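You operate a simulated robot arm through the tools that you are given. There is no shell and no other tool. Be economical: measure what you need, move in short steps, check, and stop when the job is done.

Carry out the task below with a simulated robot arm. There is one attempt and no reset: what you move stays moved.

TASK
Stack the brown carton marked "seals" from the cell bench on top of the brown carton that says "fuses".
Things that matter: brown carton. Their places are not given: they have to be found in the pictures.

It is judged by the outcome, as a careful person would: the job done as asked, and still so three seconds after it is handed in. It fails if anything else is knocked over, pushed out of place, dropped, spilled or broken.

THE ROBOT
A 7-joint arm with a two-finger parallel gripper, fixed in place. Base frame: the origin is at the foot of the arm, x ahead of it, y to its left, z up; the work surface is at about z = 0. Lengths are in mm, angles in degrees, forces in N, time in s.
With the tool pointing down near the work surface it reaches from about 240 to 620 mm from the base axis. Its first joint turns from -66.0 to 66.0 degrees. Payload 2.6 kg.
Tool frame: the origin (TCP) lies between the finger pads and is the grasp point; the fingertips stand 30 mm ahead of it; z points along the fingers, y is the line along which they close. The gripper opens to 94 mm. The fingers are 28 mm wide and 10 mm thick; the gripper's body (50 by 96 mm) begins 55 mm behind the TCP.
Orientation is told as [roll, pitch, yaw] about the base's x, y, z axes, in that order, counted from this pose: with the fingers straight down and closing along the base's y, the tool's x points along the base's -x, its y along +y and its z along -z.

THE INTERFACE
- The arm moves only by the tool play_rows. Its argument "motion" is a list of rows, each a list of 7 numbers: the turn, a rotation vector about the base's x, y, z in units of 45 degrees (1.0 is 45 degrees), then the shift along the base's x, y, z in units of 250 mm (1.0 is 250 mm), then the gripper command, from -1 (shut) to 1 (fully open), values between in proportion. In form: [[wx, wy, wz, dx, dy, dz, claw], ...]. A call has 1 to 8 rows; each row is the pose to reach, as a shift and turn from the pose commanded when the call began. A call with a number of a shift or a turn outside -1 to 1 is refused whole. A row lasts 0.2 s, in which the tool goes at most 50 mm and 8.6 degrees; a call with a longer step from one row to the next is refused whole, and so is a gripper value outside its range. A pose out of reach is approached as far as the arm can. The call stops where the force on the tool passes 40 N (or 10 N more than at its start, if that is more) or the arm is blocked; 0.2 s more then pass. The fingers move at their own pace (about 72 mm/s each) and stop on an object; they squeeze with about 29 N. The grip force told is the motor's: it shows also when the fingers shut on nothing. Time passes only in rows, and 0.2 s behind the last, so rows that repeat a pose let the fingers close. It gives the time, the measured TCP pose, the force on the tool (base axes), the opening and the grip force at its end, in the units of the frame above (readings bear some noise), and new pictures: "pictures" is both (left out), scene, wrist or none.
- Cameras (640 x 400 px; columns grow to the right, rows downward): "scene" is fixed at [15.1, 416.3, 572.9]; the picture's right is [-0.92, -0.39, 0.00], its down [-0.19, 0.45, -0.87] and it looks along [0.34, -0.80, -0.49] (base axes); focal length 338 px, centre (320, 200). "wrist" rides on the gripper at [-37, 0, -58] in the tool frame; the picture's right is [0.00, -1.00, 0.00], its down [0.97, 0.00, -0.24] and it looks along [0.24, 0.00, 0.97] (tool axes); focal length 218 px, centre (320, 200).
- measure_at(camera, pixels): for up to 12 pixels [column, row] of the newest picture of that camera ("zoom" is the newest enlarged one), the place [x, y, z] in the base frame of the surface seen there, good to about 3 mm. No time passes.
- inspect(camera, box): a new picture of the part [left, top, right, bottom] of that camera's present view, enlarged. No time passes.
- job_done(): hands the job in; it is judged then, once.

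Work in short steps. Measure before you move; look again where a grasp or a placing could have gone wrong, and mend it. You have 60 turns and 100 pictures in all, the two below and enlarged ones among them. Open the gripper and draw the arm clear of the work before you hand the job in, unless the task says otherwise; then end with one line.

The tools are called by a JSON object that holds its "fn" and its "kwargs". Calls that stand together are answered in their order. play_rows: Moves the arm, as the interface text tells. Its arguments: {"type":"object","properties":{"motion":{"type":"array"},"pictures":{"type":"string","enum":["both","scene","wrist","none"]}},"required":["motion"]} The other tools are called the same way: measure_at (camera, pixels) gives the place of the surface under pixels of a picture; inspect (camera, box) takes an enlarged picture of a part of a camera's view; job_done () hands the job in.

At the start:

```text
time: 0.0
position: [264.9, -335.4, 276.2]
ee_rot: [0.0, -0.1, 0.0]
ft_force: [-0.7, -0.2, 0.2]
grip_width: 94.0
finger_force: 0.0
```

scene: 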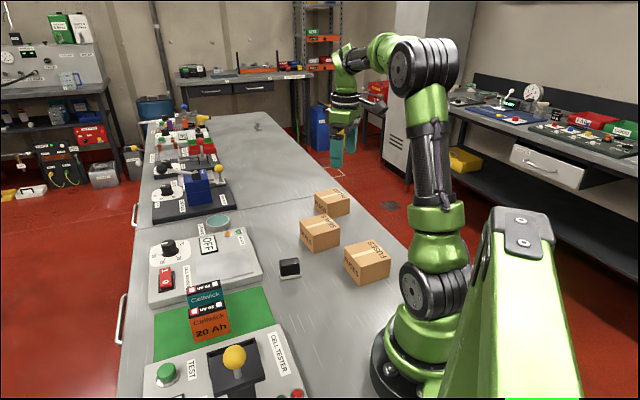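
wrist: 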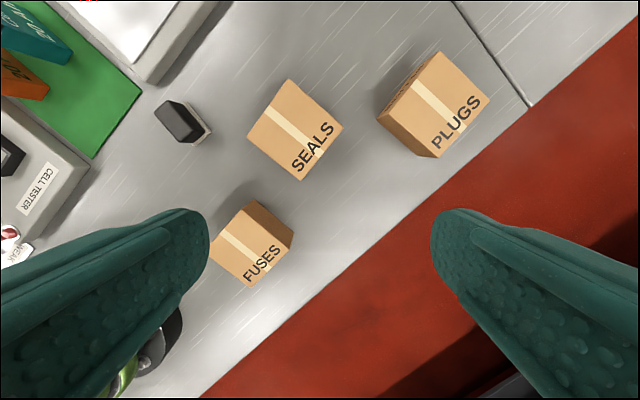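

The wrist picture shows SEALS near (295,130), FUSES near (253,243) and PLUGS near (433,105). I'll enlarge the scene view and measure the cartons.

{"fn": "inspect", "kwargs": {"camera": "scene", "box": [260, 170, 420, 300]}}

{"fn": "measure_at", "kwargs": {"camera": "wrist", "pixels": [[289, 81], [248, 136], [341, 127], [301, 178], [295, 130], [256, 202], [212, 240], [292, 240], [250, 285], [253, 243], [433, 105], [185, 120]]}}

{"fn": "measure_at", "kwargs": {"camera": "scene", "pixels": [[320, 224], [300, 222], [328, 214], [340, 228], [313, 238], [343, 257], [368, 240], [390, 258], [358, 272], [368, 256], [332, 195], [290, 265]]}}

```text
3.08 times, centred on (340, 235) of scene
```

zoom: 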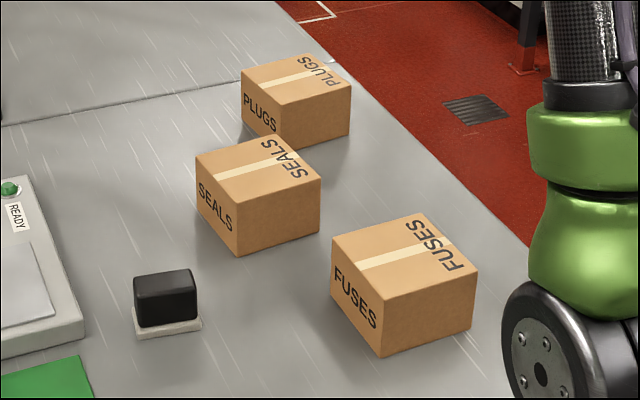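

```text
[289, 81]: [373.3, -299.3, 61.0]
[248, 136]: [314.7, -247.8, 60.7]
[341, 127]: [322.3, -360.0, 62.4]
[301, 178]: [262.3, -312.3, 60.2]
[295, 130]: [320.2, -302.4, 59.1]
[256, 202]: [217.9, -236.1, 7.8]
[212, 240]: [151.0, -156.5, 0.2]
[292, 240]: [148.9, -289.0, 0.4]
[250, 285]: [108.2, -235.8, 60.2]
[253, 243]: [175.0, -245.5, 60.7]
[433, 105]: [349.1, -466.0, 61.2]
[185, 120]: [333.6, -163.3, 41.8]
```

```text
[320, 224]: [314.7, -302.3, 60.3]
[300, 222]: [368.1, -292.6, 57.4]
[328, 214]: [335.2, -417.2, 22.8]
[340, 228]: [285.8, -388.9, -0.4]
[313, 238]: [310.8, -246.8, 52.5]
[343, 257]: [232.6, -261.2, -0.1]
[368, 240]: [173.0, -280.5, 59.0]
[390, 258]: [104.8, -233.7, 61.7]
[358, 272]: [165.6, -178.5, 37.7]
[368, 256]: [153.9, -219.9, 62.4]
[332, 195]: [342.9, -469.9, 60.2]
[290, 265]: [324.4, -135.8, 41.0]
```

The cartons are about 60 mm high. I'll enlarge the wrist view to get the top corners exactly.

{"fn": "inspect", "kwargs": {"camera": "wrist", "box": [190, 60, 382, 300]}}

```text
1.67 times, centred on (286, 180) of wrist
```

zoom: 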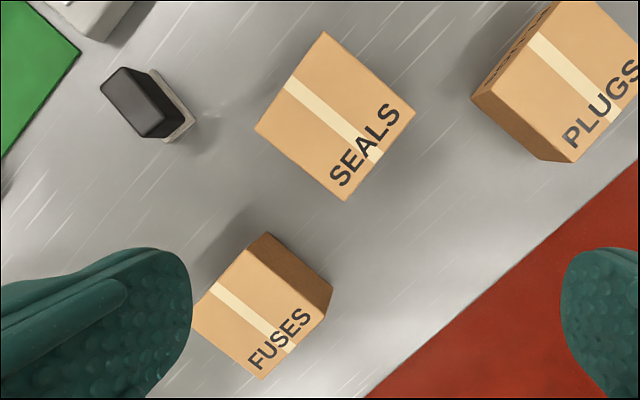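

{"fn": "measure_at", "kwargs": {"camera": "zoom", "pixels": [[323, 35], [259, 128], [411, 112], [346, 196], [290, 80], [368, 72], [302, 164], [380, 155]]}}

{"fn": "measure_at", "kwargs": {"camera": "zoom", "pixels": [[248, 251], [256, 245], [245, 258], [318, 314], [324, 317], [262, 374], [198, 320], [224, 275]]}}

{"fn": "inspect", "kwargs": {"camera": "scene", "box": [335, 225, 399, 290]}}

```text
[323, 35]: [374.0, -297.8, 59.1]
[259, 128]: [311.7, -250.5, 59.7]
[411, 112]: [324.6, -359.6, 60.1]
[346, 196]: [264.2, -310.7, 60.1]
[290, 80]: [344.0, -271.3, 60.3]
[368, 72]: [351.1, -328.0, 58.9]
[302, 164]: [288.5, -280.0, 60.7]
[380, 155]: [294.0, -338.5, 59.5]
```

```text
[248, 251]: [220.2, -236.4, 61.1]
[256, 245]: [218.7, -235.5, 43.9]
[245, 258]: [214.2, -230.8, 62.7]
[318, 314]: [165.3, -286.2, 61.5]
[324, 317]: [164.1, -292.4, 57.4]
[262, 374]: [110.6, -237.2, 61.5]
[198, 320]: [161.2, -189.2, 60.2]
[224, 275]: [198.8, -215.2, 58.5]
```

```text
6.15 times, centred on (367, 258) of scene
```

zoom: 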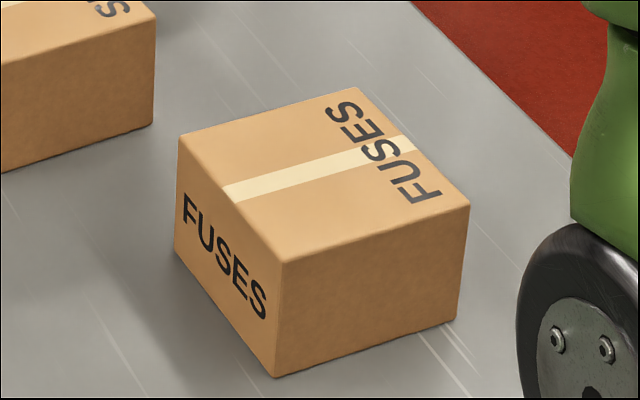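

{"fn": "measure_at", "kwargs": {"camera": "zoom", "pixels": [[183, 137], [281, 257], [465, 207], [356, 91], [228, 194], [374, 232], [413, 148], [272, 112]]}}

```text
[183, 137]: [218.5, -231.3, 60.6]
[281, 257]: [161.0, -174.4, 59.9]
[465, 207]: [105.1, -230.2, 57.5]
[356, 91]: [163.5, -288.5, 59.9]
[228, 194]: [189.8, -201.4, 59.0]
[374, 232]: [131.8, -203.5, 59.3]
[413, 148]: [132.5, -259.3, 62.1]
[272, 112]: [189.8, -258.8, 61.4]
```

SEALS has its top centre at about (319,-304.5), with sides of about 80 mm along 52° and 142°. FUSES has its centre at about (162,-231.5), with axes at about 45.5°. I'll turn by -38° and move above SEALS.

{"fn": "play_rows", "kwargs": {"motion": [[0, 0, -0.169, 0.0432, 0.0248, -0.08, 1], [0, 0, -0.338, 0.0864, 0.0496, -0.16, 1], [0, 0, -0.507, 0.1296, 0.0744, -0.24, 1], [0, 0, -0.676, 0.1728, 0.0992, -0.32, 1], [0, 0, -0.845, 0.216, 0.124, -0.4, 1], [0, 0, -0.845, 0.216, 0.124, -0.42, 1]]}}

```text
time: 1.4
position: [320.3, -302.3, 170.9]
ee_rot: [0.0, -0.1, -38.1]
ft_force: [0.0, 0.6, -0.2]
grip_width: 93.8
finger_force: 0.0
```

scene: 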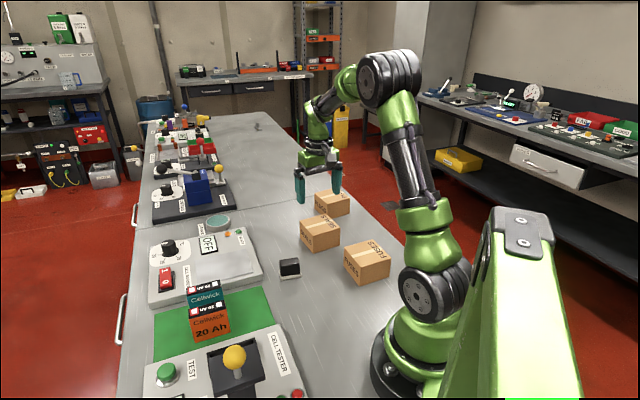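
wrist: 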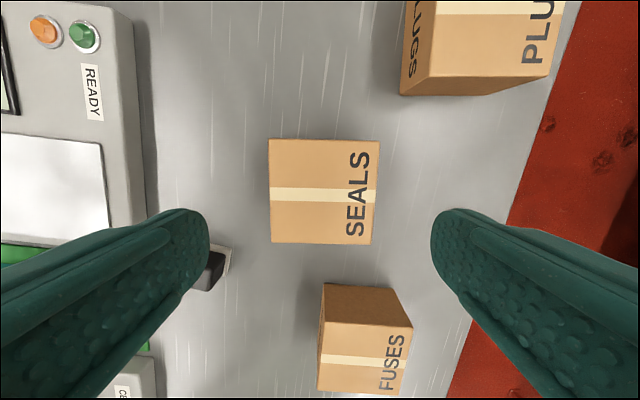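

The carton is square to the fingers and centred on column 322. I'll re-measure its corners before going down.

{"fn": "measure_at", "kwargs": {"camera": "wrist", "pixels": [[270, 141], [376, 143], [274, 241], [369, 242], [272, 190], [373, 190], [322, 142], [322, 241]]}}

```text
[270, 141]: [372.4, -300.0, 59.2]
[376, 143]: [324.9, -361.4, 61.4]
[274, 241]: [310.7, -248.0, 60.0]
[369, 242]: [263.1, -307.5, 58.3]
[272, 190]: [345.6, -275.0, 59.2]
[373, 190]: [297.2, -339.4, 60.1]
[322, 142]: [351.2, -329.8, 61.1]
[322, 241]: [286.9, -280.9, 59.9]
```

The centre is at about (318.5,-304.5), so I'll go straight down to TCP z of about 42 with the gripper open.

{"fn": "play_rows", "kwargs": {"motion": [[0, 0, 0, -0.003, 0, -0.14, 1], [0, 0, 0, -0.003, 0, -0.27, 1], [0, 0, 0, -0.003, 0, -0.38, 1], [0, 0, 0, -0.003, 0, -0.46, 1], [0, 0, 0, -0.003, 0, -0.515, 1], [0, 0, 0, -0.003, 0, -0.515, 1]]}}

```text
time: 2.8
position: [318.8, -304.7, 40.3]
ee_rot: [0.0, 0.0, -38.0]
ft_force: [0.8, 0.1, 0.4]
grip_width: 93.9
finger_force: 0.1
```

scene: 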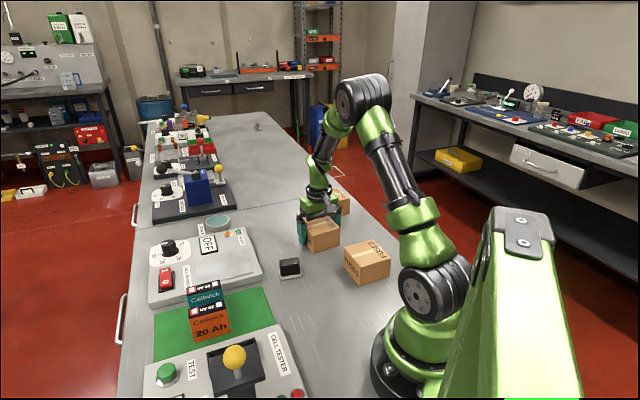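
wrist: 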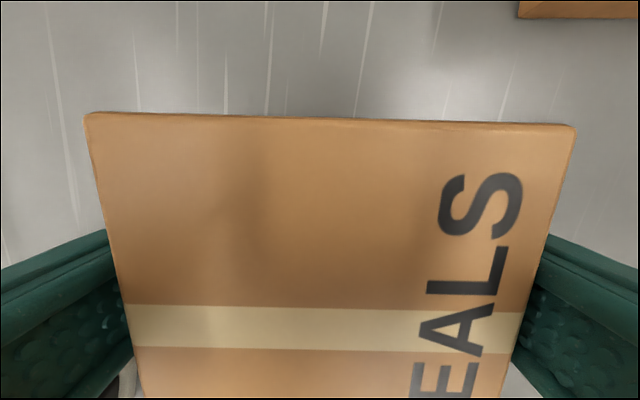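

The fingers straddle the carton with room on both sides. I'll close the gripper and let it settle.

{"fn": "play_rows", "kwargs": {"motion": [[0, 0, 0, 0, 0, 0, -1], [0, 0, 0, 0, 0, 0, -1], [0, 0, 0, 0, 0, 0, -1]], "pictures": "none"}}

{"fn": "play_rows", "kwargs": {"motion": [[0, 0, 0, 0, 0, 0.04, -1], [0, 0, 0, 0, 0, 0.12, -1], [0, 0, 0, 0, 0, 0.24, -1], [0, 0, 0, 0, 0, 0.36, -1], [0, 0, 0, 0, 0, 0.46, -1], [0, 0, 0, 0, 0, 0.48, -1], [0, 0, 0, 0, 0, 0.48, -1]]}}

```text
time: 3.6
position: [319.4, -303.8, 40.2]
ee_rot: [0.0, 0.0, -38.0]
ft_force: [0.4, 0.0, 1.2]
grip_width: 89.4
finger_force: 29.2
```

```text
time: 5.2
position: [318.5, -301.1, 164.1]
ee_rot: [-0.1, 0.0, -38.0]
ft_force: [-0.1, -0.1, -3.5]
grip_width: 89.4
finger_force: 29.2
```

scene: 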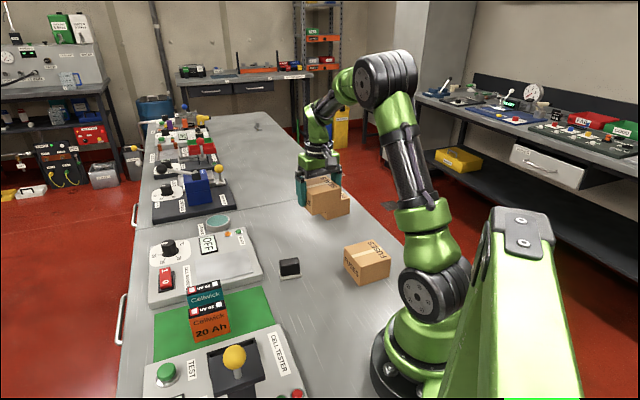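
wrist: 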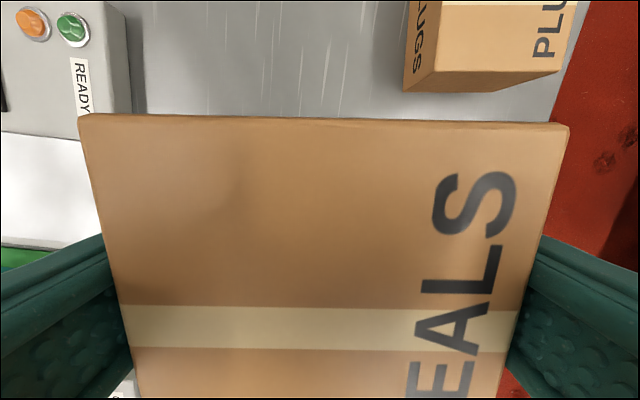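

The lift worked: the load is about 3.5 N and the grip is holding. I'll measure how the carton sits in the hand.

{"fn": "measure_at", "kwargs": {"camera": "wrist", "pixels": [[84, 117], [563, 128], [320, 122], [128, 325], [512, 330], [145, 390], [498, 390], [320, 330]]}}

{"fn": "inspect", "kwargs": {"camera": "scene", "box": [280, 140, 380, 230]}}

```text
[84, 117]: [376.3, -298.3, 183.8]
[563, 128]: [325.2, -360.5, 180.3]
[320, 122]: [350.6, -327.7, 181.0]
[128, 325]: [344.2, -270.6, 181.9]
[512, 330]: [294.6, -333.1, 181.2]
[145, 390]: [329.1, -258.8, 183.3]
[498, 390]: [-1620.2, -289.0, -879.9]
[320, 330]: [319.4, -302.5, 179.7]
```

```text
4.44 times, centred on (330, 185) of scene
```

zoom: 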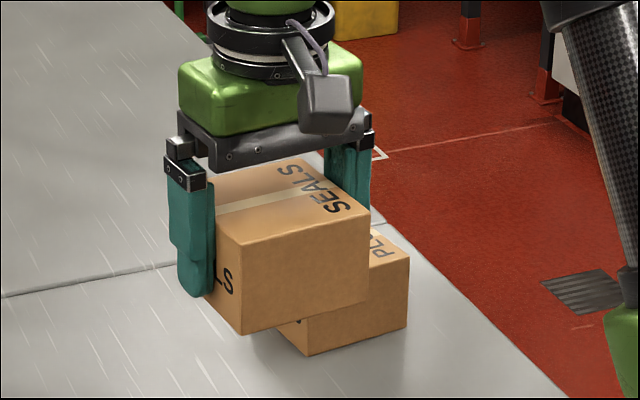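

The carton is level and centred on the TCP. I'll carry it above FUSES and turn it by about -6°.

{"fn": "play_rows", "kwargs": {"motion": [[0, 0, -0.02, -0.08, 0.037, 0, -1], [0, 0, -0.05, -0.21, 0.098, 0, -1], [0, 0, -0.08, -0.34, 0.158, 0, -1], [0, 0, -0.11, -0.47, 0.219, 0, -1], [0, 0, -0.13, -0.57, 0.266, 0, -1], [0, 0, -0.13, -0.624, 0.291, 0, -1], [0, 0, -0.13, -0.624, 0.291, 0, -1]]}}

{"fn": "inspect", "kwargs": {"camera": "scene", "box": [320, 190, 420, 290]}}

```text
time: 6.8
position: [163.8, -230.8, 159.7]
ee_rot: [0.0, 0.0, -43.9]
ft_force: [0.0, 0.3, -2.1]
grip_width: 89.3
finger_force: 28.9
```

scene: 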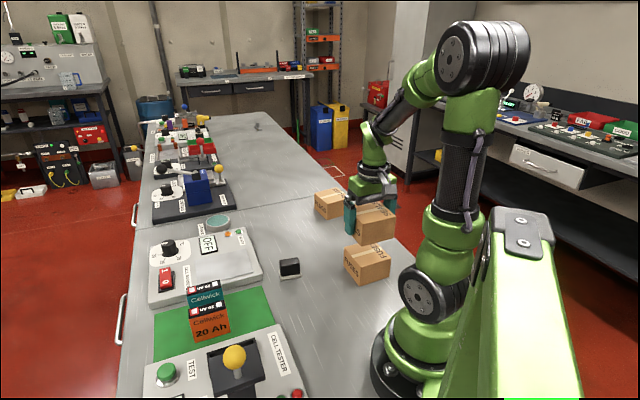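
wrist: 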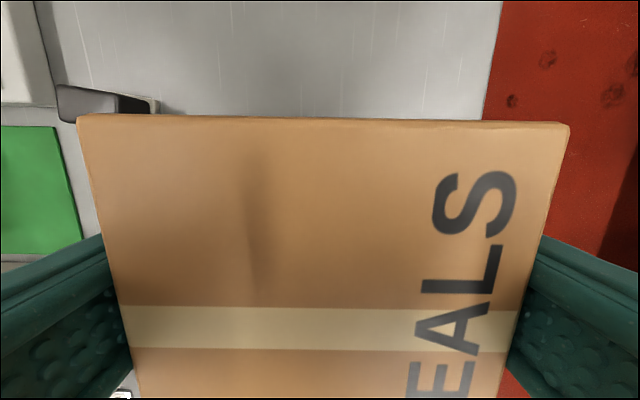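

```text
4.00 times, centred on (370, 240) of scene
```

zoom: 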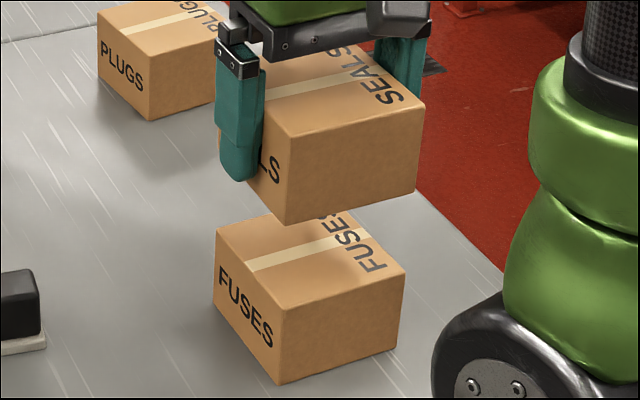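

Now I'll check the alignment of the visible SEALS corners against FUSES.

{"fn": "measure_at", "kwargs": {"camera": "zoom", "pixels": [[287, 138], [420, 107], [287, 222], [412, 190], [283, 304], [404, 266], [217, 229]]}}

{"fn": "measure_at", "kwargs": {"camera": "wrist", "pixels": [[84, 119], [563, 129], [128, 327], [512, 330]]}}

```text
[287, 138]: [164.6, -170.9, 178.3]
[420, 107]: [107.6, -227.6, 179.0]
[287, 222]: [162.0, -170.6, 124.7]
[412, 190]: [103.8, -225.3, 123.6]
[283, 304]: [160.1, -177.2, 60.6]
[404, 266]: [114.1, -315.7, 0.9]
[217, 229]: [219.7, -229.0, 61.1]
```

```text
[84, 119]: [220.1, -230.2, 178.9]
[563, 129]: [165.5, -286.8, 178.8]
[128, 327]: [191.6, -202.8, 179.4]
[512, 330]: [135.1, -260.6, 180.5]
```

SEALS sits about (1,3) mm off, so I'll correct by (-1,-2.5). Then I'll lower it to just above FUSES and look.

{"fn": "play_rows", "kwargs": {"motion": [[0, 0, 0, -0.004, -0.01, -0.06, -1], [0, 0, 0, -0.004, -0.01, -0.14, -1], [0, 0, 0, -0.004, -0.01, -0.19, -1], [0, 0, 0, -0.004, -0.01, -0.22, -1], [0, 0, 0, -0.004, -0.01, -0.22, -1]], "pictures": "scene"}}

{"fn": "inspect", "kwargs": {"camera": "scene", "box": [320, 190, 420, 290]}}

```text
time: 8.0
position: [162.0, -231.4, 107.1]
ee_rot: [0.0, 0.1, -43.9]
ft_force: [0.4, 0.3, -1.8]
grip_width: 89.3
finger_force: 28.9
```

scene: 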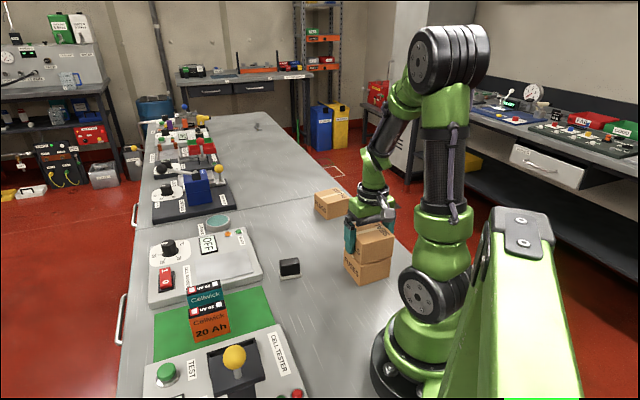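

```text
4.00 times, centred on (370, 240) of scene
```

zoom: 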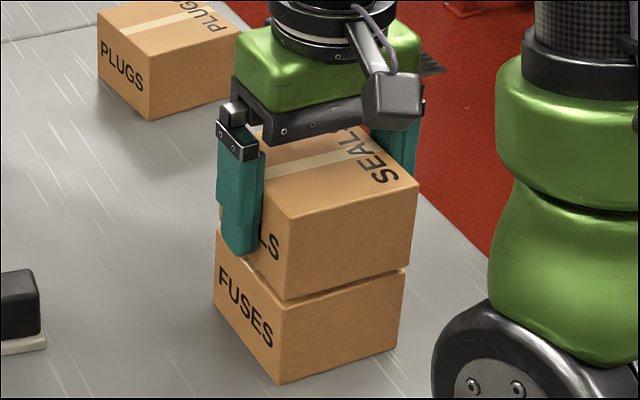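

The edges line up and a few mm of gap is left. I'll lower in small steps while watching the force.

{"fn": "play_rows", "kwargs": {"motion": [[0, 0, 0, 0, 0, -0.008, -1], [0, 0, 0, 0, 0, -0.016, -1], [0, 0, 0, 0, 0, -0.016, -1]], "pictures": "none"}}

```text
time: 8.8
position: [162.7, -234.1, 102.6]
ee_rot: [0.0, -0.1, -43.9]
ft_force: [0.1, 0.7, -2.0]
grip_width: 89.2
finger_force: 29.0
```

{"fn": "play_rows", "kwargs": {"motion": [[0, 0, 0, 0, 0, -0.005, -1], [0, 0, 0, 0, 0, -0.008, -1], [0, 0, 0, 0, 0, -0.008, -1]], "pictures": "scene"}}

{"fn": "inspect", "kwargs": {"camera": "scene", "box": [340, 220, 400, 290]}}

```text
time: 9.6
position: [161.5, -233.6, 100.5]
ee_rot: [0.0, 0.0, -43.9]
ft_force: [0.7, 0.6, 1.4]
grip_width: 89.0
finger_force: 28.9
```

scene: 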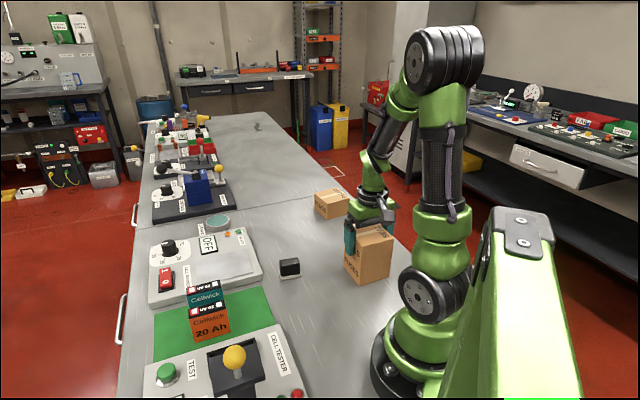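

```text
5.71 times, centred on (370, 255) of scene
```

zoom: 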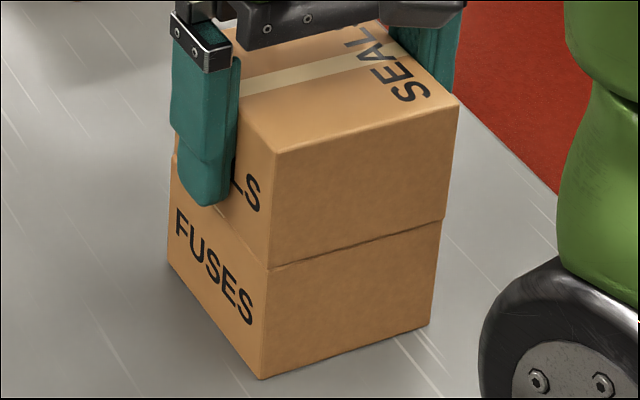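

The force turned upward, so the carton rests on FUSES with its edges flush. I'll open the gripper and wait.

{"fn": "play_rows", "kwargs": {"motion": [[0, 0, 0, 0, 0, 0, 1], [0, 0, 0, 0, 0, 0, 1], [0, 0, 0, 0, 0, 0, 1]], "pictures": "both"}}

```text
time: 10.4
position: [161.9, -232.8, 100.1]
ee_rot: [0.0, 0.0, -43.9]
ft_force: [-1.0, -0.2, -0.3]
grip_width: 94.1
finger_force: 0.0
```

scene: 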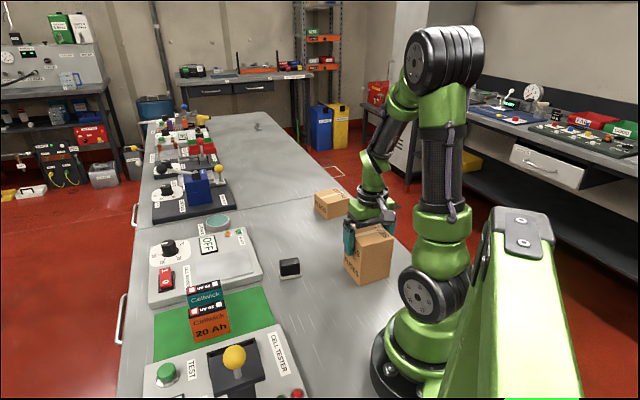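
wrist: 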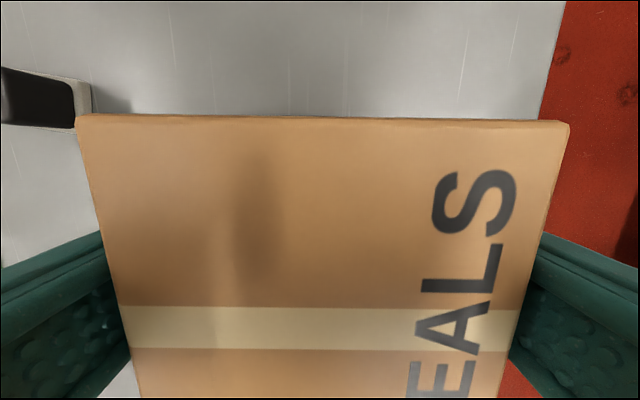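

The gripper is fully open, so I'll rise straight up, slowly at first.

{"fn": "play_rows", "kwargs": {"motion": [[0, 0, 0, 0, 0, 0.03, 1], [0, 0, 0, 0, 0, 0.08, 1], [0, 0, 0, 0, 0, 0.15, 1], [0, 0, 0, 0, 0, 0.25, 1], [0, 0, 0, 0, 0, 0.37, 1], [0, 0, 0, 0, 0, 0.5, 1], [0, 0, 0, 0.12, -0.1, 0.55, 1], [0, 0, 0, 0.24, -0.2, 0.58, 1]]}}

{"fn": "inspect", "kwargs": {"camera": "scene", "box": [320, 190, 420, 290]}}

```text
time: 12.2
position: [222.4, -282.4, 245.3]
ee_rot: [-0.1, 0.1, -43.8]
ft_force: [0.1, -0.3, -1.0]
grip_width: 94.1
finger_force: 0.0
```

scene: 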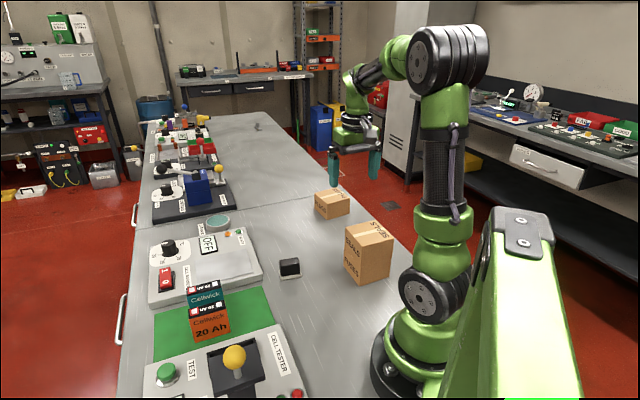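
wrist: 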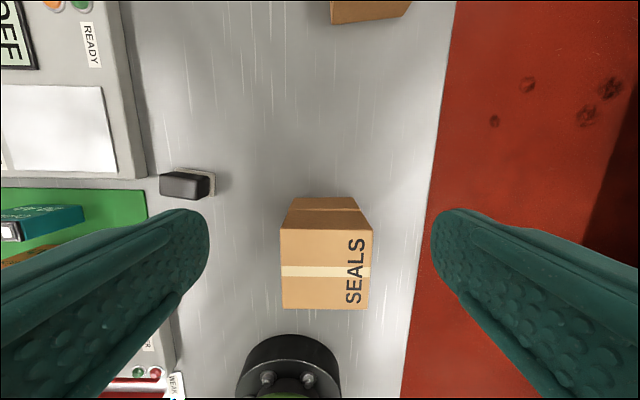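

```text
4.00 times, centred on (370, 240) of scene
```

zoom: 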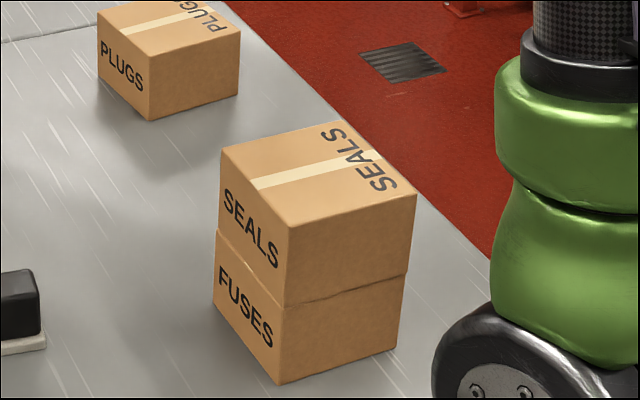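

SEALS sits squarely on FUSES, nothing else has moved, and the arm is clear. I'm handing the job in.

{"fn": "job_done", "kwargs": {}}

```text
The job is handed in.
```

The "seals" carton is stacked squarely on top of the "fuses" carton; the gripper is open, the arm is clear, and nothing else was disturbed.
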